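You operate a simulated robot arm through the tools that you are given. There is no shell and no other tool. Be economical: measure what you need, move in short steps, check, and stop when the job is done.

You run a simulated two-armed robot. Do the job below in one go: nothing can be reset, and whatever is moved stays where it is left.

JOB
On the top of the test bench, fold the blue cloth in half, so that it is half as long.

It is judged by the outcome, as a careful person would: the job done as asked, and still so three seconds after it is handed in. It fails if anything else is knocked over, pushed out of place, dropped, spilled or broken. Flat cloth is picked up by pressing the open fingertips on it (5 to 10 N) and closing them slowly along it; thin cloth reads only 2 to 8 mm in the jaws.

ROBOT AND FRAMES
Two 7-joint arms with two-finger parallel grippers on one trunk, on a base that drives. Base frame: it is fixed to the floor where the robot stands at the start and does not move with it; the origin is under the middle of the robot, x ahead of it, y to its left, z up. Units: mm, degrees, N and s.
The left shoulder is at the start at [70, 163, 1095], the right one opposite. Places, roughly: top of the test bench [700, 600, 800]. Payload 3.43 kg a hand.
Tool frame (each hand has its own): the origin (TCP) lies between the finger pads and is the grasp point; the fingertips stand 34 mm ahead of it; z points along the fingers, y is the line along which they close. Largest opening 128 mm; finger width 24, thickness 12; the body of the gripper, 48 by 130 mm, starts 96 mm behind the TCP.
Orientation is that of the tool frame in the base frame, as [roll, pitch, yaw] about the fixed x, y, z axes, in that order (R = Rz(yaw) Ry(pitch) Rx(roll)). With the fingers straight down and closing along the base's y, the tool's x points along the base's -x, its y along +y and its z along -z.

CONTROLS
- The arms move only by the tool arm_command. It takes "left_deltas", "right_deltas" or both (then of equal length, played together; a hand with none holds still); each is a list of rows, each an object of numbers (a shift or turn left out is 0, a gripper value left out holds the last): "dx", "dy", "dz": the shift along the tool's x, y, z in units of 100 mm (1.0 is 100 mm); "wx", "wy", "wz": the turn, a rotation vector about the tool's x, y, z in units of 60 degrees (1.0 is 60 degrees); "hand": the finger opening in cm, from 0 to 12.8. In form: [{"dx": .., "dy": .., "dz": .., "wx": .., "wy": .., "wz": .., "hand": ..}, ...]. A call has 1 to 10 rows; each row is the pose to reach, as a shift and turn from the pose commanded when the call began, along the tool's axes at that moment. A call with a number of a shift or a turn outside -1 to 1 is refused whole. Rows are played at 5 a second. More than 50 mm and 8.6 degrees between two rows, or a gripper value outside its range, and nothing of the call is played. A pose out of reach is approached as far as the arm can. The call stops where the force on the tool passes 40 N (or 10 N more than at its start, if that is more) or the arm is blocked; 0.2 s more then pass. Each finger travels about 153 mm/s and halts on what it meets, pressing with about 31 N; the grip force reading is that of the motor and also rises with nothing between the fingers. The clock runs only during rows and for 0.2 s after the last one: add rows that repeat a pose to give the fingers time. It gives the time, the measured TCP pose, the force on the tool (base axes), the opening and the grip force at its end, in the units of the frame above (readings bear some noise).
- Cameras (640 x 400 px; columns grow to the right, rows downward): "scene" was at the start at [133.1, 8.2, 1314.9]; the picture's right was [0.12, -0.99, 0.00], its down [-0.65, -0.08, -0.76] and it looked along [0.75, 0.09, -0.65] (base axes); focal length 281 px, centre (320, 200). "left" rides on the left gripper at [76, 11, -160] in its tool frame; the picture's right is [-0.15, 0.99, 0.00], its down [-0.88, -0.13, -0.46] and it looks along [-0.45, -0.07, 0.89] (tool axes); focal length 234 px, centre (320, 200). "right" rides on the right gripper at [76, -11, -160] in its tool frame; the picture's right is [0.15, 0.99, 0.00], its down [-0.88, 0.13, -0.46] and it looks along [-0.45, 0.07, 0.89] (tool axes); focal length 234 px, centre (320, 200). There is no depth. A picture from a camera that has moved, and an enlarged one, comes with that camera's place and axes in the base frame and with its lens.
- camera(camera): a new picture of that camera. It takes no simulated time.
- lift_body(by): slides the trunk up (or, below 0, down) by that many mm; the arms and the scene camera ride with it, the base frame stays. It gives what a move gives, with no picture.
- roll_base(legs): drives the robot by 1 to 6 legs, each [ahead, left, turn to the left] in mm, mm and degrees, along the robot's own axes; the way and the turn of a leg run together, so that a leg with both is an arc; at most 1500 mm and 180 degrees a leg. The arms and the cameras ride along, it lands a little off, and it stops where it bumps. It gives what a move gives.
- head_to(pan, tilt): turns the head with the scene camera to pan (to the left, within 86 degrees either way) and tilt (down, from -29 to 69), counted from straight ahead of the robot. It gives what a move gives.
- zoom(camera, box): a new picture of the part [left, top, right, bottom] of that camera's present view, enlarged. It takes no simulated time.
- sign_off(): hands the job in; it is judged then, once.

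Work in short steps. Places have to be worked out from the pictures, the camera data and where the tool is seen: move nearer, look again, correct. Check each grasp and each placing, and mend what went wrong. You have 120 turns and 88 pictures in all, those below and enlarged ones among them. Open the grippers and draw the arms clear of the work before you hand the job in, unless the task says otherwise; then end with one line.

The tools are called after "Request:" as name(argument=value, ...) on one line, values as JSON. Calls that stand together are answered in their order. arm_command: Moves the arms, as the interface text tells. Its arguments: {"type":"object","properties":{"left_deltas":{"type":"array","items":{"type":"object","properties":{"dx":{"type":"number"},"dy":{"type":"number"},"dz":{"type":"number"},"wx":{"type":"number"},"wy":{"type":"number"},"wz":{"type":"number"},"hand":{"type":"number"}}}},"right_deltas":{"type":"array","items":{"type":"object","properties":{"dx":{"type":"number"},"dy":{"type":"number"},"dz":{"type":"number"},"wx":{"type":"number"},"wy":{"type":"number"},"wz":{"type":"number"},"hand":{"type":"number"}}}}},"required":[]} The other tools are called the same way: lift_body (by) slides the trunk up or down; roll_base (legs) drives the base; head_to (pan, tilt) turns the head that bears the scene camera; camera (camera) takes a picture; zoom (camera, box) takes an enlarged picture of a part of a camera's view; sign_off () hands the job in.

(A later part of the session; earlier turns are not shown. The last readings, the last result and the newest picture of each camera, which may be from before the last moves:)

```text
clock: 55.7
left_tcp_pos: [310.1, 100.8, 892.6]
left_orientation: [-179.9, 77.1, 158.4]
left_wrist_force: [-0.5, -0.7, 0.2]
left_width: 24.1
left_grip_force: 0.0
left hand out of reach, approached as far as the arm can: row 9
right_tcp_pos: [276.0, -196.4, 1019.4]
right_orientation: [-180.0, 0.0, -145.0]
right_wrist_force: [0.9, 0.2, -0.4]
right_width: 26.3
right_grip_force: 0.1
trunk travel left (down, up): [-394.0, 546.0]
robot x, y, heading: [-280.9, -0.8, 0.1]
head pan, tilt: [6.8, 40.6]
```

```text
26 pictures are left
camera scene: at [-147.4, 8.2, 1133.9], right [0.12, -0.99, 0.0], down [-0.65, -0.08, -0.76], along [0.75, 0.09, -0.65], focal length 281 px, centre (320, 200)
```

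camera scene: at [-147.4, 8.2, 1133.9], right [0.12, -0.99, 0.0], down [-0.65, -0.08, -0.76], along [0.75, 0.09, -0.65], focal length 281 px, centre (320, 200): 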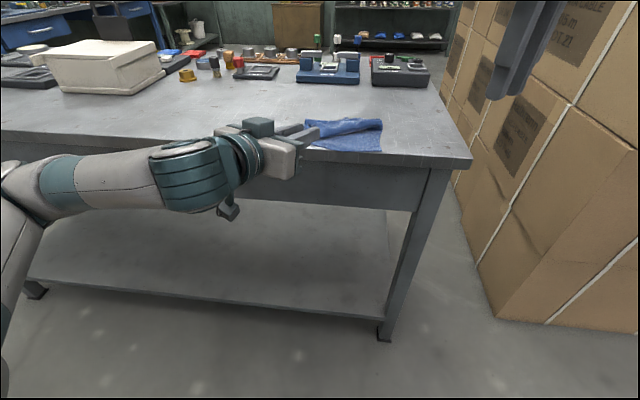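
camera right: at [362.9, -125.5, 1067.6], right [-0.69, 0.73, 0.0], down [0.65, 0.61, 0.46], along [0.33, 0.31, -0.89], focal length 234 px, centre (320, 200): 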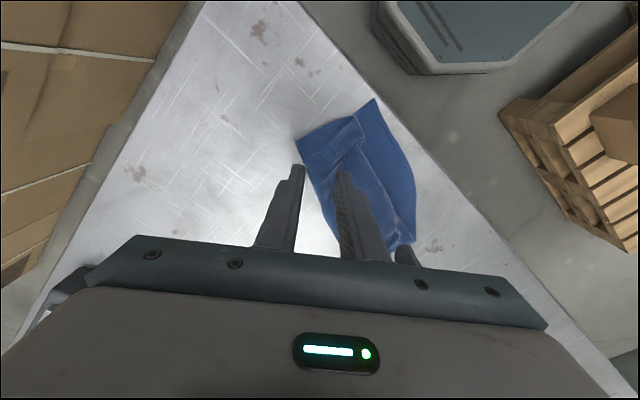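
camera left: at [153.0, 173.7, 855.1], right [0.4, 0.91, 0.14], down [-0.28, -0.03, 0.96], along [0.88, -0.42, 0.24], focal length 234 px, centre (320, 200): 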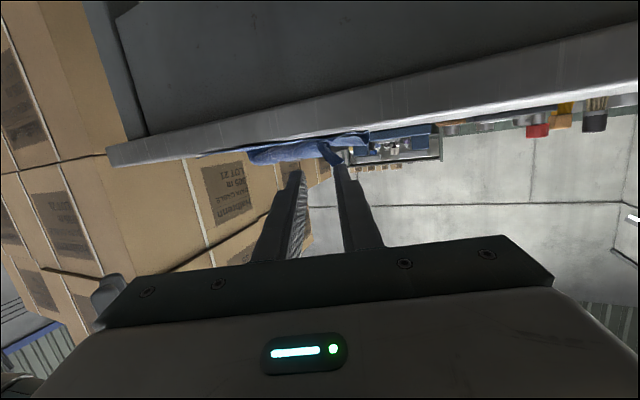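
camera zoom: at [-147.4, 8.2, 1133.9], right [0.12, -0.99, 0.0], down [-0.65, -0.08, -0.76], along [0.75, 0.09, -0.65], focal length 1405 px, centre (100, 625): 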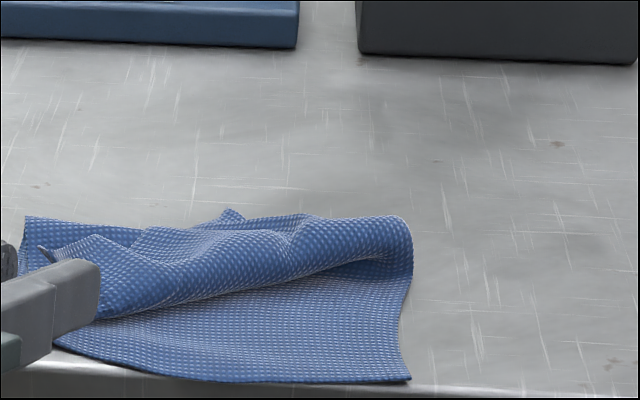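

It looks like the pressed fingers dragged it by friction; forces are now zero. I'll raise the left hand straight up, then move it back and clear.

Request:
arm_command(left_deltas=[{"dx": -0.15, "hand": 3.0}, {"dx": -0.35}, {"dx": -0.6}, {"dx": -0.9}])

Request:
zoom(camera="scene", box=[284, 85, 412, 165])

```text
clock: 56.7
left_tcp_pos: [327.5, 94.7, 981.3]
left_orientation: [179.9, 77.2, 158.3]
left_wrist_force: [0.0, -0.9, -0.7]
left_width: 29.9
left_grip_force: 0.0
right_tcp_pos: [276.0, -198.0, 1020.1]
right_orientation: [180.0, 0.0, -144.9]
right_wrist_force: [0.7, -0.3, -1.1]
right_width: 25.9
right_grip_force: 0.1
trunk travel left (down, up): [-394.0, 546.0]
robot x, y, heading: [-278.3, 5.5, 0.4]
head pan, tilt: [6.8, 40.6]
```

```text
5.00 times, centred on (348, 125) of scene
camera zoom: at [-147.5, 7.8, 1133.9], right [0.12, -0.99, 0.0], down [-0.65, -0.08, -0.76], along [0.75, 0.09, -0.65], focal length 1405 px, centre (180, 575)
```

zoom: 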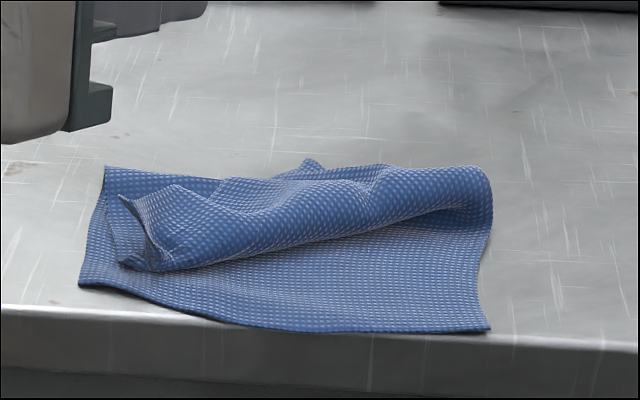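

The cloth is fully on the table, and the left end of the free edge now stands upright. An upright edge can be pinched properly from above with the fingers either side of it (closing along the fold direction). I'll raise the trunk again and straighten the left hand to get a good view.

Request:
lift_body(by=180)

Request:
arm_command(left_deltas=[{"wy": 0.13}, {"wy": 0.26}, {"wy": 0.39}, {"wy": 0.52}, {"wy": 0.65}, {"wy": 0.78}, {"wy": 0.9}, {"wy": 1.0}])

Request:
zoom(camera="scene", box=[284, 150, 412, 230])

```text
clock: 58.7
left_tcp_pos: [328.0, 94.4, 1161.2]
left_orientation: [-179.9, 77.1, 158.4]
left_wrist_force: [0.3, -0.3, -0.2]
left_width: 30.1
left_grip_force: 0.1
right_tcp_pos: [276.9, -196.4, 1199.0]
right_orientation: [-179.9, 0.0, -145.0]
right_wrist_force: [0.6, 0.0, 0.4]
right_width: 25.9
right_grip_force: 0.2
trunk travel left (down, up): [-574.0, 366.0]
robot x, y, heading: [-278.9, -1.3, 0.1]
head pan, tilt: [6.8, 40.6]
```

```text
clock: 60.5
left_tcp_pos: [329.2, 94.6, 1161.5]
left_orientation: [-180.0, 17.1, 158.3]
left_wrist_force: [-0.1, 0.3, -0.3]
left_width: 29.8
left_grip_force: 0.1
right_tcp_pos: [276.9, -197.9, 1199.1]
right_orientation: [179.9, -0.1, -145.0]
right_wrist_force: [0.6, -0.2, -0.2]
right_width: 26.1
right_grip_force: 0.0
trunk travel left (down, up): [-574.0, 366.0]
robot x, y, heading: [-282.4, -1.4, 0.2]
head pan, tilt: [6.8, 40.6]
```

```text
5.00 times, centred on (348, 190) of scene
camera zoom: at [-146.9, 7.5, 1313.8], right [0.12, -0.99, 0.0], down [-0.65, -0.08, -0.76], along [0.75, 0.09, -0.65], focal length 1405 px, centre (180, 250)
```

zoom: 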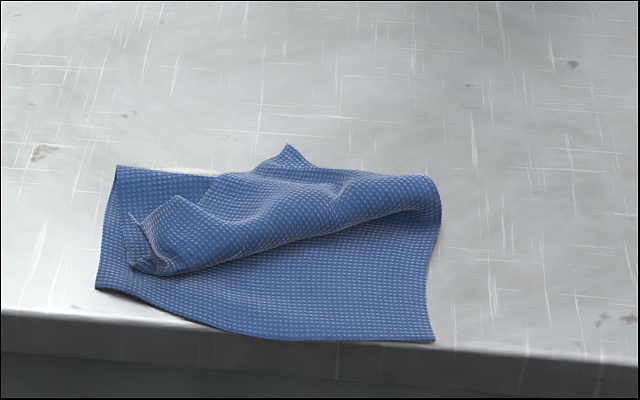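

The cloth is now loosely rolled, with the right free corner pointing away at about (478,21). I'll open it flat and re-fold, this time straddling the edge with the closing axis along the fold direction. That grips right at the edge and gives the hands plenty of side clearance. First I yaw the right hand straight and clear the left.

Request:
arm_command(left_deltas=[{"dy": 0.2}, {"dy": 0.4}, {"dy": 0.6}, {"dy": 0.8}, {"dy": 1.0}], right_deltas=[{"wz": 0.117, "hand": 3.2}, {"wz": 0.233}, {"wz": 0.35}, {"wz": 0.467}, {"wz": 0.583}])

Request:
arm_command(right_deltas=[{"dx": -0.25, "dy": 0.25, "dz": 0.25}, {"dx": -0.5, "dy": 0.5, "dz": 0.5}, {"dx": -0.75, "dy": 0.75, "dz": 0.75}, {"dx": -0.95, "dy": 1.0, "dz": 1.0}])

Request:
arm_command(right_deltas=[{"dx": -0.25, "dy": 0.25, "dz": 0.25}, {"dx": -0.5, "dy": 0.5, "dz": 0.5}, {"dx": -0.75, "dy": 0.75, "dz": 0.75}, {"dx": -0.95, "dy": 1.0, "dz": 1.0}])

Request:
camera(camera="right")

```text
clock: 61.7
left_tcp_pos: [365.5, 188.3, 1160.7]
left_orientation: [-179.9, 17.2, 158.4]
left_wrist_force: [-0.6, 0.6, -0.2]
left_width: 29.9
left_grip_force: 0.1
right_tcp_pos: [275.8, -196.2, 1199.2]
right_orientation: [180.0, 0.0, 179.8]
right_wrist_force: [-0.9, 0.2, 0.0]
right_width: 32.0
right_grip_force: 0.0
trunk travel left (down, up): [-574.0, 366.0]
robot x, y, heading: [-283.5, -1.1, 0.0]
head pan, tilt: [6.8, 40.6]
```

```text
clock: 62.7
left_tcp_pos: [367.3, 188.8, 1160.0]
left_orientation: [-179.9, 17.3, 158.3]
left_wrist_force: [-0.1, 0.4, 0.0]
left_width: 30.1
left_grip_force: 0.0
right_tcp_pos: [371.5, -95.2, 1098.9]
right_orientation: [180.0, 0.0, -180.0]
right_wrist_force: [1.1, 0.0, 0.6]
right_width: 32.2
right_grip_force: 0.0
trunk travel left (down, up): [-574.0, 366.0]
robot x, y, heading: [-280.2, -1.6, -0.0]
head pan, tilt: [6.8, 40.6]
```

```text
clock: 63.7
left_tcp_pos: [365.8, 189.8, 1160.8]
left_orientation: [180.0, 17.2, 158.4]
left_wrist_force: [0.2, -0.3, -0.2]
left_width: 30.2
left_grip_force: 0.0
right_tcp_pos: [465.8, 4.6, 998.2]
right_orientation: [-179.9, 0.0, 180.0]
right_wrist_force: [0.6, 0.3, 0.6]
right_width: 32.1
right_grip_force: 0.0
trunk travel left (down, up): [-574.0, 366.0]
robot x, y, heading: [-274.3, 0.6, -0.1]
head pan, tilt: [6.8, 40.6]
```

```text
23 pictures are left
camera right: at [390.3, -6.8, 1156.2], right [-0.15, 0.99, 0.0], down [0.88, 0.13, 0.45], along [0.45, 0.07, -0.89], focal length 234 px, centre (320, 200)
```

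right: 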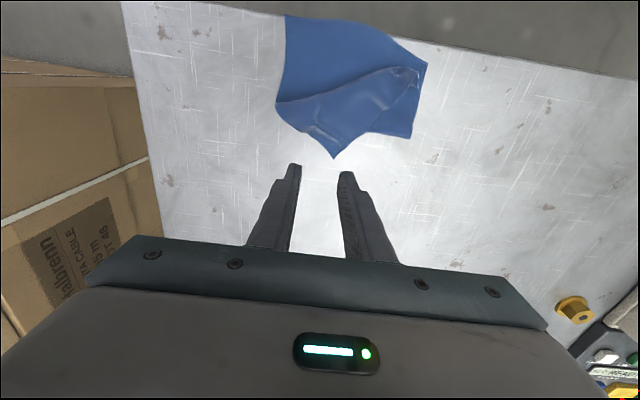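

The right camera confirms the corner at about (478,26). I'll centre the right fingers around it and descend.

Request:
arm_command(right_deltas=[{"dy": 0.18, "dz": 0.3}, {"dy": 0.18, "dz": 0.6}, {"dy": 0.18, "dz": 0.85}, {"dy": 0.18, "dz": 1.0}])

Request:
arm_command(right_deltas=[{"dz": 0.05}, {"dz": 0.09}, {"dz": 0.115}, {"dz": 0.125}])

Request:
zoom(camera="scene", box=[284, 150, 412, 230])

```text
clock: 64.7
left_tcp_pos: [364.6, 188.5, 1161.6]
left_orientation: [-180.0, 17.2, 158.5]
left_wrist_force: [-0.3, 0.2, -0.6]
left_width: 30.3
left_grip_force: 0.0
right_tcp_pos: [466.2, 21.3, 898.6]
right_orientation: [180.0, -0.2, 180.0]
right_wrist_force: [0.3, -0.2, 0.5]
right_width: 32.1
right_grip_force: 0.0
trunk travel left (down, up): [-574.0, 366.0]
robot x, y, heading: [-279.5, -1.7, -0.1]
head pan, tilt: [6.8, 40.6]
```

```text
clock: 65.7
left_tcp_pos: [365.8, 188.6, 1160.5]
left_orientation: [180.0, 17.2, 158.3]
left_wrist_force: [-0.5, -0.6, -0.6]
left_width: 30.0
left_grip_force: 0.0
right_tcp_pos: [465.4, 20.7, 886.7]
right_orientation: [180.0, 0.0, 180.0]
right_wrist_force: [-0.7, -0.5, -0.6]
right_width: 32.2
right_grip_force: 0.0
trunk travel left (down, up): [-574.0, 366.0]
robot x, y, heading: [-279.7, -0.4, -0.1]
head pan, tilt: [6.8, 40.6]
```

```text
5.00 times, centred on (348, 190) of scene
camera zoom: at [-147.1, 8.2, 1313.9], right [0.12, -0.99, 0.0], down [-0.65, -0.08, -0.76], along [0.75, 0.09, -0.65], focal length 1405 px, centre (180, 250)
```

zoom: 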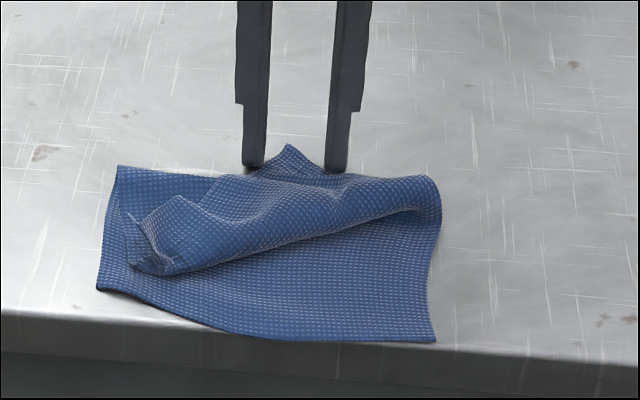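

The fingers straddle the corner. I'll close slowly with a slight press, then lift a little.

Request:
arm_command(right_deltas=[{"dz": 0.015, "hand": 2.7}, {"dz": 0.02, "hand": 2.2}, {"dz": 0.02, "hand": 1.7}, {"dz": 0.02, "hand": 1.2}, {"dz": 0.02, "hand": 0.8}, {"dz": 0.02, "hand": 0.4}, {"dz": 0.02, "hand": 0.0}, {"dz": 0.02, "hand": 0.0}])

```text
clock: 67.5
left_tcp_pos: [363.9, 187.7, 1161.6]
left_orientation: [-180.0, 17.2, 158.3]
left_wrist_force: [-0.4, 0.4, -0.1]
left_width: 30.1
left_grip_force: 0.0
right_tcp_pos: [466.9, 21.2, 885.7]
right_orientation: [180.0, 0.0, 180.0]
right_wrist_force: [1.4, 0.2, 8.6]
right_width: 2.4
right_grip_force: 31.0
trunk travel left (down, up): [-574.0, 366.0]
robot x, y, heading: [-280.6, -1.2, 0.1]
head pan, tilt: [6.8, 40.6]
```

Gripped at 2.4 mm. I'll lift this corner and carry it out towards its flat position near (540,-70).

Request:
arm_command(right_deltas=[{"dz": -0.3}, {"dz": -0.6}, {"dz": -0.65, "dx": -0.15, "dy": -0.2}, {"dz": -0.65, "dx": -0.3, "dy": -0.4}, {"dz": -0.65, "dx": -0.45, "dy": -0.6}, {"dz": -0.6, "dx": -0.6, "dy": -0.8}, {"dz": -0.5, "dx": -0.75, "dy": -0.92}, {"dz": -0.4, "dx": -0.8, "dy": -0.92}])

Request:
zoom(camera="scene", box=[264, 120, 424, 220])

```text
clock: 69.3
left_tcp_pos: [365.0, 185.0, 1161.6]
left_orientation: [-180.0, 17.2, 158.3]
left_wrist_force: [1.6, -0.1, 0.0]
left_width: 30.1
left_grip_force: 0.0
right_tcp_pos: [534.6, -74.1, 929.6]
right_orientation: [180.0, 0.0, 180.0]
right_wrist_force: [0.5, -0.1, 0.0]
right_width: 2.2
right_grip_force: 30.9
right hand out of reach, approached as far as the arm can: row 7, 8
trunk travel left (down, up): [-574.0, 366.0]
robot x, y, heading: [-280.5, 2.3, -0.1]
head pan, tilt: [6.8, 40.6]
```

```text
4.00 times, centred on (344, 170) of scene
camera zoom: at [-146.8, 6.4, 1313.9], right [0.12, -0.99, 0.0], down [-0.65, -0.08, -0.76], along [0.75, 0.09, -0.65], focal length 1124 px, centre (224, 320)
```

zoom: 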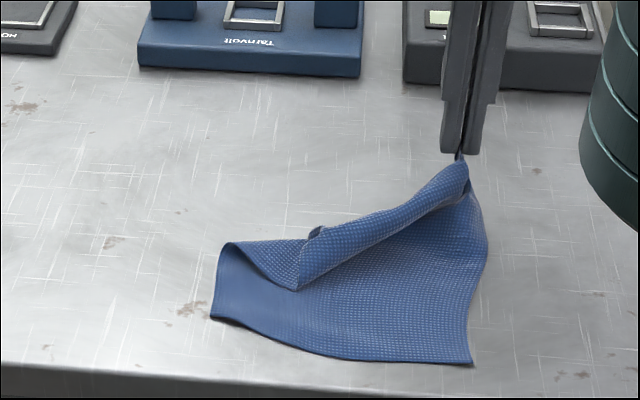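

The right side opens nicely. I'll lay the right corner down, release it and lift the hand clear.

Request:
arm_command(right_deltas=[{"dz": 0.13}, {"dz": 0.26}, {"dz": 0.38}, {"dz": 0.38, "hand": 1.0}, {"dz": 0.36, "hand": 2.5}, {"dz": 0.3, "hand": 3.0}, {"dz": 0.1}, {"dz": -0.2}, {"dz": -0.5}, {"dz": -0.8}])

Request:
arm_command(left_deltas=[{"wy": 0.1}, {"wy": 0.2}, {"wy": 0.287}, {"wy": 0.287, "dz": 0.4}, {"wy": 0.287, "dz": 0.8}, {"wy": 0.287, "dz": 1.0}], right_deltas=[{"dy": -0.25}, {"dy": -0.5}, {"dy": -0.75}, {"dy": -0.75}, {"dy": -0.75}, {"dy": -0.75}])

Request:
zoom(camera="scene", box=[264, 120, 424, 220])

```text
clock: 71.5
left_tcp_pos: [364.3, 188.1, 1162.0]
left_orientation: [179.9, 17.2, 158.4]
left_wrist_force: [-0.4, -0.6, 0.3]
left_width: 29.8
left_grip_force: 0.0
right_tcp_pos: [522.8, -71.3, 1009.0]
right_orientation: [-180.0, 0.0, -179.9]
right_wrist_force: [-0.1, 0.3, -0.4]
right_width: 30.1
right_grip_force: 0.1
right hand out of reach, approached as far as the arm can: row 9, 10
trunk travel left (down, up): [-574.0, 366.0]
robot x, y, heading: [-278.7, 0.4, 0.1]
head pan, tilt: [6.8, 40.6]
```

```text
clock: 72.9
left_tcp_pos: [392.4, 174.5, 1065.2]
left_orientation: [-179.9, -0.1, 158.3]
left_wrist_force: [-0.4, 0.0, -0.9]
left_width: 30.2
left_grip_force: 0.0
right_tcp_pos: [533.6, -138.9, 1010.4]
right_orientation: [-179.9, -0.2, 180.0]
right_wrist_force: [-1.0, 0.3, 0.4]
right_width: 30.0
right_grip_force: 0.0
right hand out of reach, approached as far as the arm can: row 2, 3, 4, 5, 6
trunk travel left (down, up): [-574.0, 366.0]
robot x, y, heading: [-281.3, -2.2, -0.0]
head pan, tilt: [6.8, 40.6]
```

```text
4.00 times, centred on (344, 170) of scene
camera zoom: at [-146.9, 8.4, 1313.9], right [0.12, -0.99, 0.0], down [-0.65, -0.08, -0.76], along [0.75, 0.09, -0.65], focal length 1124 px, centre (224, 320)
```

zoom: 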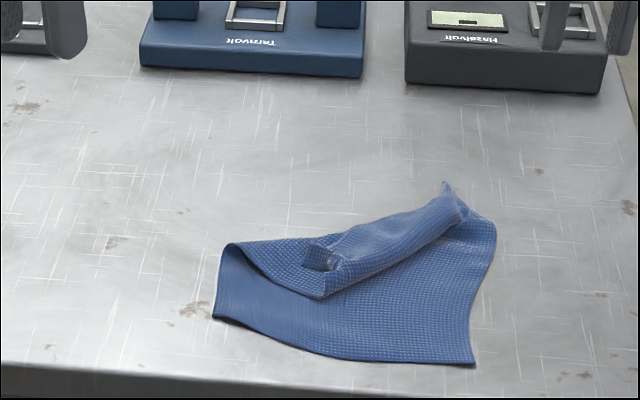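

The left free corner (old ridge) is at about (450,16). I'll bring the left hand over it.

Request:
arm_command(left_deltas=[{"dx": -0.2, "dy": -0.25, "dz": 0.2}, {"dx": -0.4, "dy": -0.5, "dz": 0.4}, {"dx": -0.6, "dy": -0.75, "dz": 0.6}, {"dx": -0.8, "dy": -1.0, "dz": 0.8}])

Request:
arm_command(left_deltas=[{"dx": -0.17, "dy": -0.13, "dz": 0.2}, {"dx": -0.33, "dy": -0.26, "dz": 0.4}, {"dx": -0.33, "dy": -0.26, "dz": 0.65}])

Request:
camera(camera="left")

```text
clock: 73.9
left_tcp_pos: [429.5, 53.0, 986.1]
left_orientation: [180.0, -0.1, 158.3]
left_wrist_force: [-0.8, -0.9, -1.5]
left_width: 29.9
left_grip_force: 0.0
right_tcp_pos: [534.5, -139.9, 1009.3]
right_orientation: [179.9, -0.2, -180.0]
right_wrist_force: [0.0, 1.1, -0.2]
right_width: 29.8
right_grip_force: 0.2
trunk travel left (down, up): [-574.0, 366.0]
robot x, y, heading: [-283.8, 1.7, -0.1]
head pan, tilt: [6.8, 40.6]
```

```text
clock: 74.7
left_tcp_pos: [450.9, 18.1, 922.3]
left_orientation: [-179.9, 0.0, 158.4]
left_wrist_force: [1.1, 0.3, -0.3]
left_width: 30.2
left_grip_force: 0.1
right_tcp_pos: [533.6, -137.0, 1010.6]
right_orientation: [-179.9, -0.2, 180.0]
right_wrist_force: [0.1, -0.1, -0.1]
right_width: 30.2
right_grip_force: 0.0
trunk travel left (down, up): [-574.0, 366.0]
robot x, y, heading: [-280.9, -0.7, -0.0]
head pan, tilt: [6.8, 40.6]
```

```text
19 pictures are left
camera left: at [384.8, 56.0, 1081.9], right [0.5, 0.87, 0.0], down [0.77, -0.45, 0.46], along [0.39, -0.23, -0.89], focal length 234 px, centre (320, 200)
```

left: 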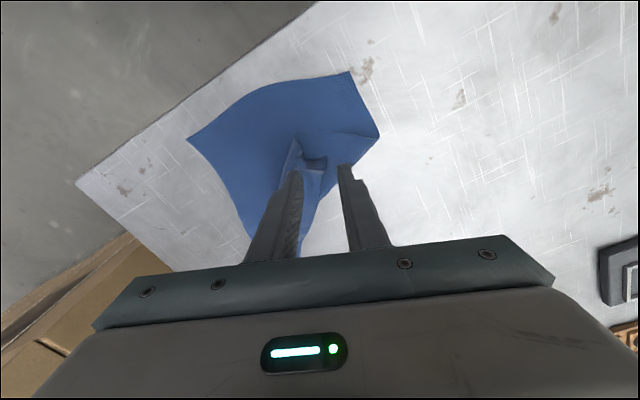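

The corner ridge lies between the fingers. I'll go down to tip z≈857 and close.

Request:
arm_command(left_deltas=[{"dz": 0.1}, {"dz": 0.2}, {"dz": 0.28}, {"dz": 0.32}, {"dz": 0.32}])

Request:
zoom(camera="scene", box=[296, 150, 392, 210])

```text
clock: 75.9
left_tcp_pos: [451.2, 17.4, 890.0]
left_orientation: [180.0, 0.0, 158.3]
left_wrist_force: [0.6, -0.7, 0.6]
left_width: 29.8
left_grip_force: 0.2
right_tcp_pos: [533.2, -137.8, 1010.8]
right_orientation: [180.0, 0.0, -180.0]
right_wrist_force: [0.5, -0.1, -0.3]
right_width: 30.0
right_grip_force: 0.1
trunk travel left (down, up): [-574.0, 366.0]
robot x, y, heading: [-283.0, -0.9, -0.1]
head pan, tilt: [6.8, 40.6]
```

```text
6.67 times, centred on (344, 180) of scene
camera zoom: at [-147.2, 8.1, 1313.9], right [0.12, -0.99, 0.0], down [-0.65, -0.08, -0.76], along [0.75, 0.09, -0.65], focal length 1874 px, centre (160, 333)
```

zoom: 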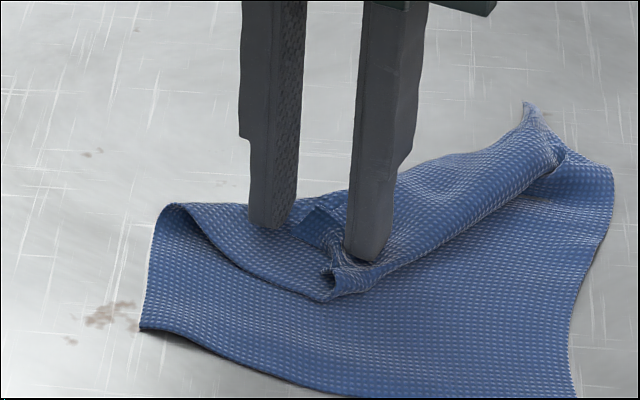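

The corner sits between the fingers; closing now, then a 60 mm lift.

Request:
arm_command(left_deltas=[{"hand": 2.4, "dz": 0.015}, {"hand": 1.8, "dz": 0.015}, {"hand": 1.2, "dz": 0.015}, {"hand": 0.6, "dz": 0.015}, {"hand": 0.0, "dz": 0.015}, {"hand": 0.0, "dz": 0.015}, {"hand": 0.0, "dz": -0.15}, {"hand": 0.0, "dz": -0.35}, {"hand": 0.0, "dz": -0.6}])

```text
clock: 77.9
left_tcp_pos: [450.6, 16.9, 950.3]
left_orientation: [180.0, 0.0, 158.3]
left_wrist_force: [-0.5, 0.2, 0.0]
left_width: 2.7
left_grip_force: 31.1
right_tcp_pos: [532.7, -138.9, 1011.0]
right_orientation: [-179.9, 0.0, -180.0]
right_wrist_force: [-0.3, -0.2, 0.2]
right_width: 30.1
right_grip_force: 0.0
trunk travel left (down, up): [-574.0, 366.0]
robot x, y, heading: [-278.0, -1.4, -0.0]
head pan, tilt: [6.8, 40.6]
```

Held at 2.7 mm. I'll drive the base forward 130 mm, carrying this corner outward to flatten the cloth and regain reach.

Request:
roll_base(legs=[[125, 0, 0]])

Request:
camera(camera="scene")

```text
clock: 79.1
left_tcp_pos: [575.0, 16.3, 949.3]
left_orientation: [-180.0, 0.0, 158.5]
left_wrist_force: [0.0, -0.1, -0.6]
left_width: 2.5
left_grip_force: 31.2
right_tcp_pos: [657.0, -138.5, 1010.2]
right_orientation: [179.9, -0.1, 180.0]
right_wrist_force: [0.9, 0.2, -1.0]
right_width: 29.9
right_grip_force: 0.0
trunk travel left (down, up): [-574.0, 366.0]
robot x, y, heading: [-156.2, -3.1, 0.2]
head pan, tilt: [6.8, 40.6]
```

```text
17 pictures are left
camera scene: at [-23.0, 8.2, 1314.0], right [0.12, -0.99, 0.0], down [-0.65, -0.08, -0.76], along [0.75, 0.09, -0.65], focal length 281 px, centre (320, 200)
```

scene: 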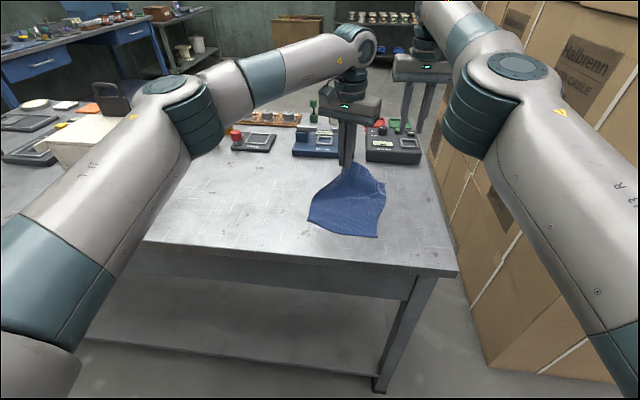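

The cloth is opening out. I'll pull the corner slightly left and outward, lower, release and lift clear.

Request:
arm_command(left_deltas=[{"dx": -0.05, "dy": 0.15, "dz": 0.15}, {"dx": -0.12, "dy": 0.3, "dz": 0.3}, {"dx": -0.2, "dy": 0.35, "dz": 0.48}, {"dx": -0.25, "dy": 0.35, "dz": 0.58}, {"dx": -0.25, "dy": 0.35, "dz": 0.58, "hand": 1.0}, {"dx": -0.25, "dy": 0.35, "dz": 0.56, "hand": 2.5}, {"dx": -0.25, "dy": 0.35, "dz": 0.5, "hand": 3.0}, {"dx": -0.25, "dy": 0.35, "dz": 0.3}, {"dx": -0.25, "dy": 0.5, "dz": 0.0}, {"dx": -0.25, "dy": 0.8, "dz": -0.2}])

Request:
zoom(camera="scene", box=[270, 150, 430, 250])

```text
clock: 81.3
left_tcp_pos: [629.3, 84.5, 970.0]
left_orientation: [-179.9, 0.1, 158.3]
left_wrist_force: [-0.4, 0.1, 0.3]
left_width: 29.9
left_grip_force: 0.0
right_tcp_pos: [658.0, -138.0, 1010.6]
right_orientation: [-179.9, -0.1, 179.9]
right_wrist_force: [-1.0, -0.5, -0.1]
right_width: 29.9
right_grip_force: 0.0
trunk travel left (down, up): [-574.0, 366.0]
robot x, y, heading: [-157.2, -1.5, 0.2]
head pan, tilt: [6.8, 40.6]
```

```text
4.00 times, centred on (350, 200) of scene
camera zoom: at [-22.9, 9.0, 1313.8], right [0.12, -0.99, 0.0], down [-0.65, -0.08, -0.76], along [0.75, 0.09, -0.65], focal length 1124 px, centre (200, 200)
```

zoom: 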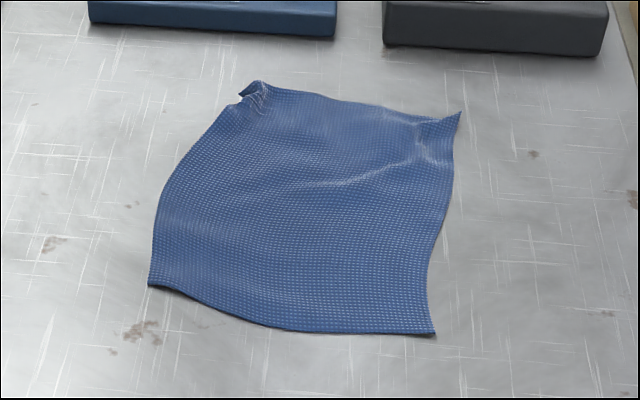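

Excellent: the cloth is nearly flat again, with near corners BL(435,94) and BR(416,-70) and the far edge through about (641,16), (632,-20) and (625,-96). Now I yaw both hands about 80–90° in the air so they close along the fold direction.

Request:
arm_command(left_deltas=[{"wz": 0.13}, {"wz": 0.26}, {"wz": 0.39}, {"wz": 0.52}, {"wz": 0.65}, {"wz": 0.78}, {"wz": 0.9}, {"wz": 1.0}], right_deltas=[{"wz": -0.13}, {"wz": -0.26}, {"wz": -0.39}, {"wz": -0.52}, {"wz": -0.65}, {"wz": -0.78}, {"wz": -0.9}, {"wz": -1.0}])

Request:
arm_command(left_deltas=[{"wz": 0.12}, {"wz": 0.25}, {"wz": 0.25}], right_deltas=[{"wz": -0.13}, {"wz": -0.26}, {"wz": -0.387}])

```text
clock: 83.1
left_tcp_pos: [543.3, 134.7, 1009.3]
left_orientation: [171.6, 1.5, 131.2]
left_wrist_force: [0.4, 0.4, 0.2]
left_width: 30.2
left_grip_force: 0.0
left hand out of reach, approached as far as the arm can: row 1, 2, 3, 4, 5, 6, 7, 8
right_tcp_pos: [550.7, -152.6, 1047.7]
right_orientation: [176.4, 4.9, -138.0]
right_wrist_force: [1.1, 0.4, -1.1]
right_width: 30.0
right_grip_force: 0.0
right hand out of reach, approached as far as the arm can: row 2, 3, 4, 5, 6, 7, 8
trunk travel left (down, up): [-574.0, 366.0]
robot x, y, heading: [-155.2, 1.3, 0.2]
head pan, tilt: [6.8, 40.6]
```

```text
clock: 83.9
left_tcp_pos: [540.2, 137.5, 1013.4]
left_orientation: [171.4, 1.7, 131.3]
left_wrist_force: [0.4, -0.6, 0.4]
left_width: 30.0
left_grip_force: 0.1
left hand out of reach, approached as far as the arm can: row 1, 2, 3
right_tcp_pos: [475.1, -148.2, 1047.3]
right_orientation: [178.0, 5.7, -124.6]
right_wrist_force: [0.6, 0.5, 0.4]
right_width: 30.0
right_grip_force: 0.2
right hand out of reach, approached as far as the arm can: row 1, 2, 3
trunk travel left (down, up): [-574.0, 366.0]
robot x, y, heading: [-156.8, -0.6, -0.0]
head pan, tilt: [6.8, 40.6]
```

The wrists can't make that yaw this far out. I'll drive the base forward about 110 mm to bring the hands closer in, then correct the orientation.

Request:
roll_base(legs=[[110, 0, 0]])

Request:
arm_command(left_deltas=[{"wx": 0.05}, {"wx": 0.1}, {"wx": 0.143}, {"wx": 0.143, "wz": 0.12}, {"wx": 0.143, "wz": 0.24}, {"wx": 0.143, "wz": 0.36}, {"wx": 0.143, "wz": 0.48}], right_deltas=[{"wy": -0.05}, {"wy": -0.095}, {"wy": -0.095, "wz": -0.12}, {"wy": -0.095, "wz": -0.24}, {"wy": -0.095, "wz": -0.36}, {"wy": -0.095, "wz": -0.46}, {"wy": -0.095, "wz": -0.46}])

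```text
clock: 85.1
left_tcp_pos: [650.7, 137.1, 1013.6]
left_orientation: [171.3, 1.7, 131.3]
left_wrist_force: [-0.2, -1.0, 0.1]
left_width: 30.0
left_grip_force: 0.1
right_tcp_pos: [587.0, -149.3, 1047.7]
right_orientation: [178.0, 5.7, -124.7]
right_wrist_force: [0.5, 0.3, 0.5]
right_width: 30.2
right_grip_force: 0.1
trunk travel left (down, up): [-574.0, 366.0]
robot x, y, heading: [-44.8, 5.0, -0.1]
head pan, tilt: [6.8, 40.6]
```

```text
clock: 86.7
left_tcp_pos: [522.6, 116.7, 1023.3]
left_orientation: [179.1, -0.1, 110.6]
left_wrist_force: [0.2, -0.8, 0.1]
left_width: 30.1
left_grip_force: 0.0
left hand out of reach, approached as far as the arm can: row 1, 2, 3, 4, 5, 6, 7
right_tcp_pos: [454.6, -95.5, 1052.9]
right_orientation: [-177.7, 11.5, -96.9]
right_wrist_force: [1.2, -0.4, -0.4]
right_width: 30.0
right_grip_force: 0.2
right hand out of reach, approached as far as the arm can: row 3, 4, 5, 6, 7
trunk travel left (down, up): [-574.0, 366.0]
robot x, y, heading: [-49.2, -3.6, -0.3]
head pan, tilt: [6.8, 40.6]
```

The wrist yaw limit pulls the hands inward. A parallel yaw near -140° was fine for both hands earlier and still closes partly across the edge with good body clearance, so I'll go to that instead.

Request:
arm_command(left_deltas=[{"wz": -0.13}, {"wz": -0.26}, {"wz": -0.39}, {"wz": -0.52}, {"wz": -0.65}, {"wz": -0.78}, {"wz": -0.9}, {"wz": -1.0}], right_deltas=[{"wz": 0.09, "wy": 0.05}, {"wz": 0.18, "wy": 0.1}, {"wz": 0.27, "wy": 0.14}, {"wz": 0.36, "wy": 0.16}, {"wz": 0.45, "wy": 0.16}, {"wz": 0.54, "wy": 0.16}, {"wz": 0.63, "wy": 0.16}, {"wz": 0.7, "wy": 0.16}])

Request:
arm_command(left_deltas=[{"wz": -0.13}, {"wz": -0.26}, {"wz": -0.39}, {"wz": -0.52}, {"wz": -0.65}, {"wz": -0.78}, {"wz": -0.82}])

```text
clock: 88.5
left_tcp_pos: [522.2, 122.3, 1023.0]
left_orientation: [179.5, 0.9, 170.9]
left_wrist_force: [0.1, -0.5, -0.3]
left_width: 29.9
left_grip_force: 0.1
right_tcp_pos: [452.8, -91.9, 1052.9]
right_orientation: [177.2, 1.2, -139.0]
right_wrist_force: [-0.3, 1.2, 1.0]
right_width: 30.1
right_grip_force: 0.1
trunk travel left (down, up): [-574.0, 366.0]
robot x, y, heading: [-45.9, 1.8, -0.0]
head pan, tilt: [6.8, 40.6]
```

```text
clock: 90.1
left_tcp_pos: [522.0, 121.8, 1023.3]
left_orientation: [-179.8, 1.0, -140.1]
left_wrist_force: [-0.6, 0.3, 0.2]
left_width: 30.1
left_grip_force: 0.0
right_tcp_pos: [453.3, -92.3, 1053.4]
right_orientation: [177.4, 1.2, -139.0]
right_wrist_force: [0.0, -0.2, 1.0]
right_width: 30.2
right_grip_force: 0.1
trunk travel left (down, up): [-574.0, 366.0]
robot x, y, heading: [-46.2, 6.1, -0.2]
head pan, tilt: [6.8, 40.6]
```

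Both are at about -140° yaw. I'll check the cloth's exact far edge from here.

Request:
zoom(camera="scene", box=[264, 175, 424, 275])

```text
4.00 times, centred on (344, 225) of scene
camera zoom: at [87.1, 8.1, 1313.9], right [0.12, -0.99, 0.0], down [-0.65, -0.08, -0.76], along [0.75, 0.09, -0.65], focal length 1124 px, centre (224, 100)
```

zoom: 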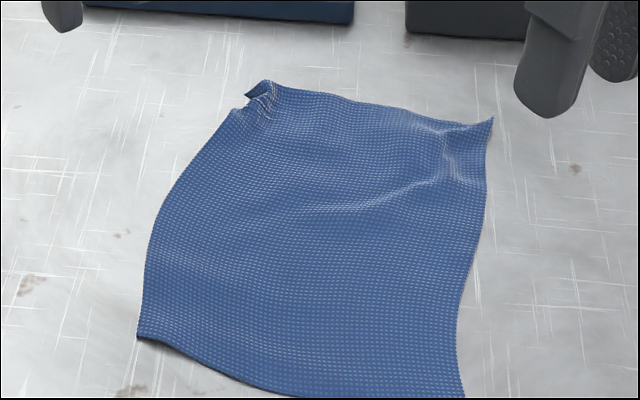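

Far edge computed at about (634,28) on the left and (619,-80) on the right. I'll move both hands over it in two halves, straddling the edge, and correct the right hand's small tilt.

Request:
arm_command(left_deltas=[{"dx": -0.03, "dy": -0.25, "dz": 0.2}, {"dx": -0.06, "dy": -0.5, "dz": 0.4}, {"dx": -0.09, "dy": -0.74, "dz": 0.55}], right_deltas=[{"dx": -0.23, "dy": -0.15, "dz": 0.2, "wx": 0.02}, {"dx": -0.46, "dy": -0.3, "dz": 0.4, "wx": 0.045, "wy": 0.02}, {"dx": -0.68, "dy": -0.445, "dz": 0.6, "wx": 0.045, "wy": 0.02}])

Request:
arm_command(left_deltas=[{"dx": -0.03, "dy": -0.25, "dz": 0.15}, {"dx": -0.06, "dy": -0.5, "dz": 0.3}, {"dx": -0.09, "dy": -0.74, "dz": 0.5}], right_deltas=[{"dx": -0.23, "dy": -0.15, "dz": 0.2}, {"dx": -0.46, "dy": -0.3, "dz": 0.45}, {"dx": -0.68, "dy": -0.445, "dz": 0.7}])

```text
clock: 90.9
left_tcp_pos: [578.7, 69.5, 968.0]
left_orientation: [-179.8, 0.9, -140.1]
left_wrist_force: [0.4, -0.2, -0.5]
left_width: 29.8
left_grip_force: 0.1
right_tcp_pos: [534.2, -79.0, 989.8]
right_orientation: [-179.9, 0.0, -138.9]
right_wrist_force: [0.0, -0.4, -0.4]
right_width: 30.1
right_grip_force: 0.1
trunk travel left (down, up): [-574.0, 366.0]
robot x, y, heading: [-46.8, 3.9, 0.0]
head pan, tilt: [6.8, 40.6]
```

```text
clock: 91.7
left_tcp_pos: [632.8, 20.9, 918.0]
left_orientation: [-179.8, 0.9, -139.9]
left_wrist_force: [7.7, 5.8, -2.8]
left_width: 29.8
left_grip_force: 0.0
right_tcp_pos: [613.6, -67.0, 920.3]
right_orientation: [-179.9, 0.1, -138.9]
right_wrist_force: [-7.1, -7.3, 2.0]
right_width: 29.7
right_grip_force: 0.1
trunk travel left (down, up): [-574.0, 366.0]
robot x, y, heading: [-46.9, 0.1, -0.0]
head pan, tilt: [6.8, 40.6]
```

The opposite lateral forces (about 10 N) show the hands touching each other. I'll spread them right away.

Request:
arm_command(left_deltas=[{"dx": -0.05, "dy": 0.06}, {"dx": -0.096, "dy": 0.115}], right_deltas=[{"dx": 0.035, "dy": -0.055}, {"dx": 0.07, "dy": -0.11}])

Request:
zoom(camera="scene", box=[280, 165, 408, 245])

```text
clock: 92.3
left_tcp_pos: [631.2, 33.2, 920.4]
left_orientation: [-179.8, 0.9, -140.2]
left_wrist_force: [-0.2, -0.6, 0.4]
left_width: 30.2
left_grip_force: 0.0
right_tcp_pos: [614.5, -79.7, 922.1]
right_orientation: [-180.0, 0.0, -139.0]
right_wrist_force: [0.0, -0.7, -0.3]
right_width: 29.9
right_grip_force: 0.0
trunk travel left (down, up): [-574.0, 366.0]
robot x, y, heading: [-48.4, -1.1, 0.1]
head pan, tilt: [6.8, 40.6]
```

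```text
5.00 times, centred on (344, 205) of scene
camera zoom: at [87.1, 8.1, 1313.9], right [0.12, -0.99, 0.0], down [-0.65, -0.08, -0.76], along [0.75, 0.09, -0.65], focal length 1405 px, centre (200, 175)
```

zoom: 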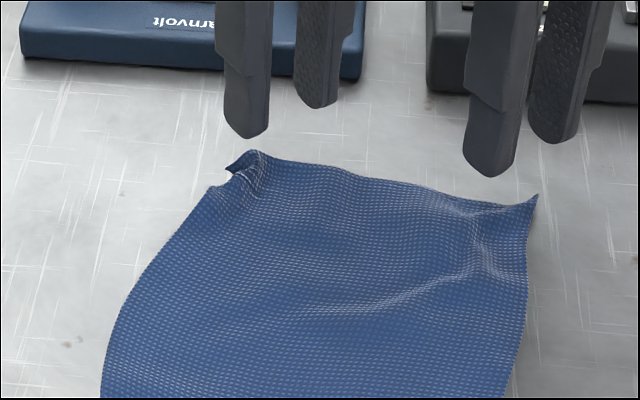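

The contact is gone. I'll descend to tip z≈857 and check the alignment.

Request:
arm_command(left_deltas=[{"dz": 0.12}, {"dz": 0.22}, {"dz": 0.29}], right_deltas=[{"dz": 0.13}, {"dz": 0.24}, {"dz": 0.31}])

Request:
zoom(camera="scene", box=[280, 165, 408, 245])

```text
clock: 93.1
left_tcp_pos: [632.7, 35.5, 889.8]
left_orientation: [-179.7, 0.9, -140.1]
left_wrist_force: [0.1, -0.4, 0.4]
left_width: 29.9
left_grip_force: 0.2
right_tcp_pos: [615.7, -79.3, 889.7]
right_orientation: [180.0, 0.0, -139.0]
right_wrist_force: [-0.1, -0.6, 0.7]
right_width: 30.3
right_grip_force: 0.0
trunk travel left (down, up): [-574.0, 366.0]
robot x, y, heading: [-44.6, -2.8, 0.0]
head pan, tilt: [6.8, 40.6]
```

```text
5.00 times, centred on (344, 205) of scene
camera zoom: at [87.4, 8.0, 1313.9], right [0.12, -0.99, 0.0], down [-0.65, -0.08, -0.76], along [0.75, 0.09, -0.65], focal length 1405 px, centre (200, 175)
```

zoom: 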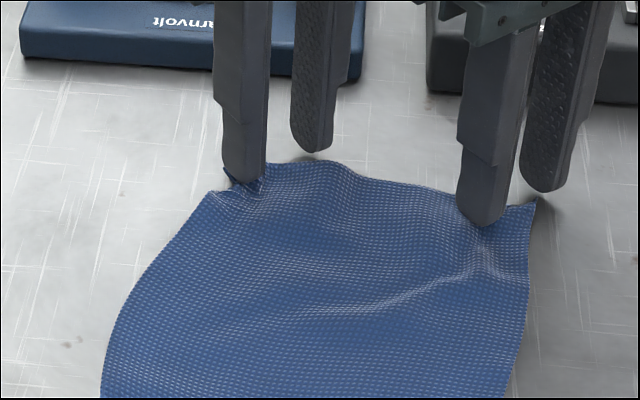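

The alignment is as planned: inner fingers on the cloth, outer fingers just beyond the edge. I'll press down.

Request:
arm_command(left_deltas=[{"dz": 0.02, "dx": 0.02}, {"dz": 0.04, "dx": 0.03}, {"dz": 0.05, "dx": 0.03}, {"dz": 0.05, "dx": 0.03}], right_deltas=[{"dz": 0.02}, {"dz": 0.035}, {"dz": 0.045}, {"dz": 0.045}])

```text
clock: 94.1
left_tcp_pos: [630.2, 33.4, 887.1]
left_orientation: [-179.7, 0.9, -140.2]
left_wrist_force: [0.2, 0.3, 3.8]
left_width: 29.7
left_grip_force: 0.0
right_tcp_pos: [615.9, -79.6, 886.7]
right_orientation: [-179.9, 0.1, -138.9]
right_wrist_force: [0.0, 0.0, 0.2]
right_width: 30.0
right_grip_force: 0.0
trunk travel left (down, up): [-574.0, 366.0]
robot x, y, heading: [-51.0, 1.1, 0.1]
head pan, tilt: [6.8, 40.6]
```

Request:
arm_command(left_deltas=[{"dz": 0.003}, {"dz": 0.006}, {"dz": 0.006}], right_deltas=[{"dz": 0.008}, {"dz": 0.016}, {"dz": 0.02}])

```text
clock: 94.9
left_tcp_pos: [630.1, 34.9, 886.5]
left_orientation: [-179.7, 0.8, -140.1]
left_wrist_force: [0.9, 0.3, 4.9]
left_width: 29.8
left_grip_force: 0.0
right_tcp_pos: [614.7, -79.2, 885.2]
right_orientation: [-179.9, 0.1, -138.9]
right_wrist_force: [0.2, -0.6, 5.3]
right_width: 30.0
right_grip_force: 0.0
trunk travel left (down, up): [-574.0, 366.0]
robot x, y, heading: [-46.5, -2.6, 0.1]
head pan, tilt: [6.8, 40.6]
```

Both hands press at about 5 N. I'll close them slowly with a touch more pressure.

Request:
arm_command(left_deltas=[{"hand": 2.7, "dz": 0.005}, {"hand": 2.4, "dz": 0.005}, {"hand": 2.1, "dz": 0.005}, {"hand": 1.8, "dz": 0.005}, {"hand": 1.5, "dz": 0.005}, {"hand": 1.2, "dz": 0.005}, {"hand": 0.9, "dz": 0.005}, {"hand": 0.5, "dz": 0.005}, {"hand": 0.0, "dz": 0.005}, {"hand": 0.0, "dz": 0.005}], right_deltas=[{"hand": 2.7, "dz": 0.004}, {"hand": 2.4, "dz": 0.004}, {"hand": 2.1, "dz": 0.004}, {"hand": 1.8, "dz": 0.004}, {"hand": 1.5, "dz": 0.004}, {"hand": 1.2, "dz": 0.004}, {"hand": 0.9, "dz": 0.004}, {"hand": 0.5, "dz": 0.004}, {"hand": 0.0, "dz": 0.004}, {"hand": 0.0, "dz": 0.004}])

Request:
zoom(camera="scene", box=[280, 165, 408, 245])

```text
clock: 97.1
left_tcp_pos: [628.8, 34.3, 885.7]
left_orientation: [-179.6, 1.0, -140.1]
left_wrist_force: [-0.9, -0.9, 4.0]
left_width: 1.8
left_grip_force: 31.4
right_tcp_pos: [614.1, -78.7, 884.2]
right_orientation: [-179.9, 0.1, -138.9]
right_wrist_force: [-0.9, 1.5, 12.1]
right_width: 2.0
right_grip_force: 30.6
trunk travel left (down, up): [-574.0, 366.0]
robot x, y, heading: [-46.7, -0.1, 0.2]
head pan, tilt: [6.8, 40.6]
```

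```text
5.00 times, centred on (344, 205) of scene
camera zoom: at [85.1, 8.4, 1314.1], right [0.12, -0.99, 0.0], down [-0.65, -0.08, -0.76], along [0.75, 0.09, -0.65], focal length 1405 px, centre (200, 175)
```

zoom: 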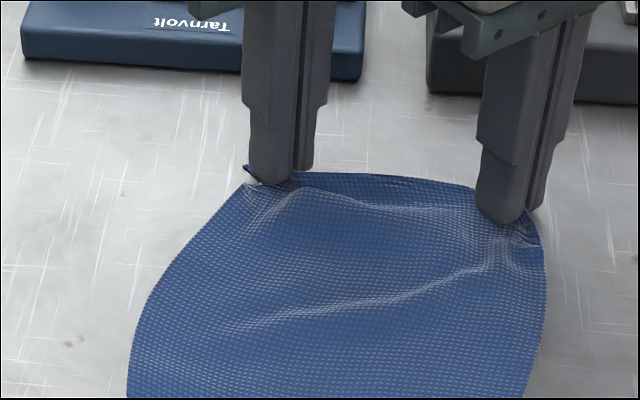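

Both grips are right at the far edge (1.8 and 2.0 mm). I'll carry the edge along an arc up over the fold line, keeping slack so the near edge isn't dragged.

Request:
arm_command(left_deltas=[{"dx": 0.015, "dy": 0.018, "dz": -0.13}, {"dx": 0.03, "dy": 0.036, "dz": -0.27}, {"dx": 0.12, "dy": 0.14, "dz": -0.52}, {"dx": 0.26, "dy": 0.3, "dz": -0.71}, {"dx": 0.44, "dy": 0.5, "dz": -0.82}, {"dx": 0.64, "dy": 0.73, "dz": -0.85}], right_deltas=[{"dx": 0.015, "dy": 0.018, "dz": -0.13}, {"dx": 0.03, "dy": 0.036, "dz": -0.27}, {"dx": 0.12, "dy": 0.14, "dz": -0.52}, {"dx": 0.26, "dy": 0.3, "dz": -0.71}, {"dx": 0.44, "dy": 0.49, "dz": -0.82}, {"dx": 0.65, "dy": 0.71, "dz": -0.85}])

Request:
zoom(camera="scene", box=[264, 165, 424, 285])

```text
clock: 98.5
left_tcp_pos: [532.6, 48.5, 969.6]
left_orientation: [-179.7, 1.0, -140.2]
left_wrist_force: [0.6, -1.4, 1.2]
left_width: 1.3
left_grip_force: 30.9
right_tcp_pos: [518.9, -69.0, 969.5]
right_orientation: [-180.0, 0.1, -138.9]
right_wrist_force: [0.2, 2.2, 0.0]
right_width: 2.1
right_grip_force: 30.9
trunk travel left (down, up): [-574.0, 366.0]
robot x, y, heading: [-47.3, -0.6, 0.2]
head pan, tilt: [6.8, 40.6]
```

```text
3.33 times, centred on (344, 225) of scene
camera zoom: at [85.8, 8.4, 1314.1], right [0.12, -0.99, 0.0], down [-0.65, -0.08, -0.76], along [0.75, 0.09, -0.65], focal length 937 px, centre (240, 117)
```

zoom: 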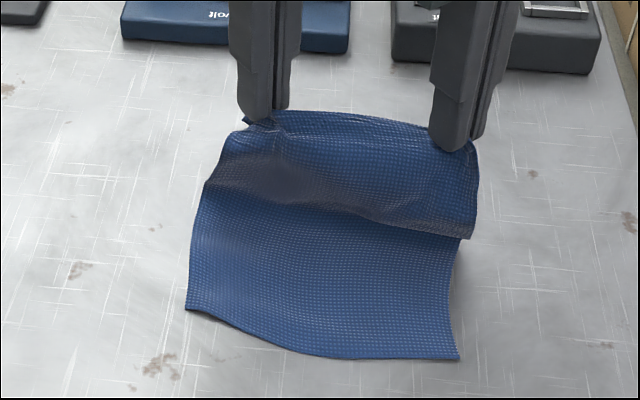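

The fold is forming cleanly, with near corners BL(439,83) and BR(422,-80). I'll continue the arc with a modest forward tilt to land about 8 mm inside the near edge, first half now.

Request:
arm_command(left_deltas=[{"dx": 0.14, "dy": 0.14, "dz": 0.03, "wx": 0.06, "wy": -0.058}, {"dx": 0.28, "dy": 0.28, "dz": 0.09, "wx": 0.12, "wy": -0.116}, {"dx": 0.418, "dy": 0.415, "dz": 0.18, "wx": 0.18, "wy": -0.174}], right_deltas=[{"dx": 0.136, "dy": 0.137, "dz": 0.03, "wx": 0.06, "wy": -0.058}, {"dx": 0.27, "dy": 0.275, "dz": 0.09, "wx": 0.12, "wy": -0.116}, {"dx": 0.407, "dy": 0.412, "dz": 0.18, "wx": 0.18, "wy": -0.174}])

Request:
arm_command(left_deltas=[{"dx": 0.12, "dy": 0.12, "dz": 0.08, "wx": 0.045, "wy": -0.043}, {"dx": 0.24, "dy": 0.24, "dz": 0.2, "wx": 0.09, "wy": -0.087}, {"dx": 0.35, "dy": 0.35, "dz": 0.34, "wx": 0.135, "wy": -0.13}, {"dx": 0.436, "dy": 0.436, "dz": 0.47, "wx": 0.18, "wy": -0.174}], right_deltas=[{"dx": 0.12, "dy": 0.12, "dz": 0.08, "wx": 0.045, "wy": -0.043}, {"dx": 0.24, "dy": 0.24, "dz": 0.2, "wx": 0.09, "wy": -0.087}, {"dx": 0.35, "dy": 0.35, "dz": 0.34, "wx": 0.135, "wy": -0.13}, {"dx": 0.435, "dy": 0.43, "dz": 0.47, "wx": 0.18, "wy": -0.174}])

Request:
camera(camera="left")

```text
clock: 99.3
left_tcp_pos: [474.9, 52.8, 949.0]
left_orientation: [-168.8, 11.3, -139.1]
left_wrist_force: [-0.3, -1.4, -0.4]
left_width: 1.6
left_grip_force: 31.3
right_tcp_pos: [460.4, -62.7, 951.1]
right_orientation: [-169.0, 10.5, -138.0]
right_wrist_force: [-0.6, 2.1, 0.3]
right_width: 1.9
right_grip_force: 31.2
trunk travel left (down, up): [-574.0, 366.0]
robot x, y, heading: [-43.5, 3.9, 0.0]
head pan, tilt: [6.8, 40.6]
```

```text
clock: 100.3
left_tcp_pos: [428.4, 57.7, 888.7]
left_orientation: [-156.7, 21.3, -135.7]
left_wrist_force: [1.7, -2.3, 12.7]
left_width: 1.6
left_grip_force: 31.0
right_tcp_pos: [414.2, -61.5, 889.6]
right_orientation: [-157.3, 20.5, -134.7]
right_wrist_force: [-0.1, 2.5, 0.3]
right_width: 1.5
right_grip_force: 30.8
trunk travel left (down, up): [-574.0, 366.0]
robot x, y, heading: [-45.9, 1.3, -0.1]
head pan, tilt: [6.8, 40.6]
```

```text
10 pictures are left
camera left: at [289.8, 24.1, 995.0], right [-0.43, 0.85, -0.31], down [0.42, 0.5, 0.76], along [0.8, 0.2, -0.57], focal length 234 px, centre (320, 200)
```

left: 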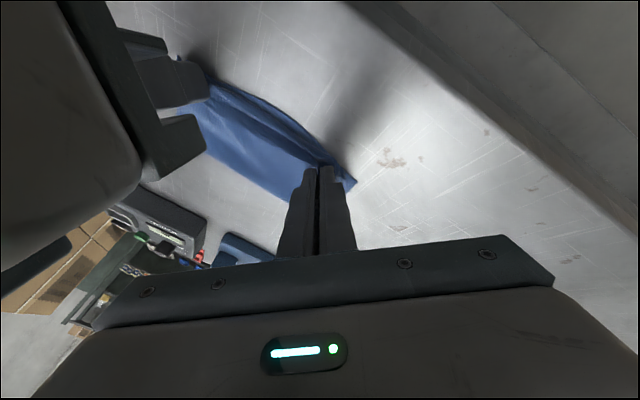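

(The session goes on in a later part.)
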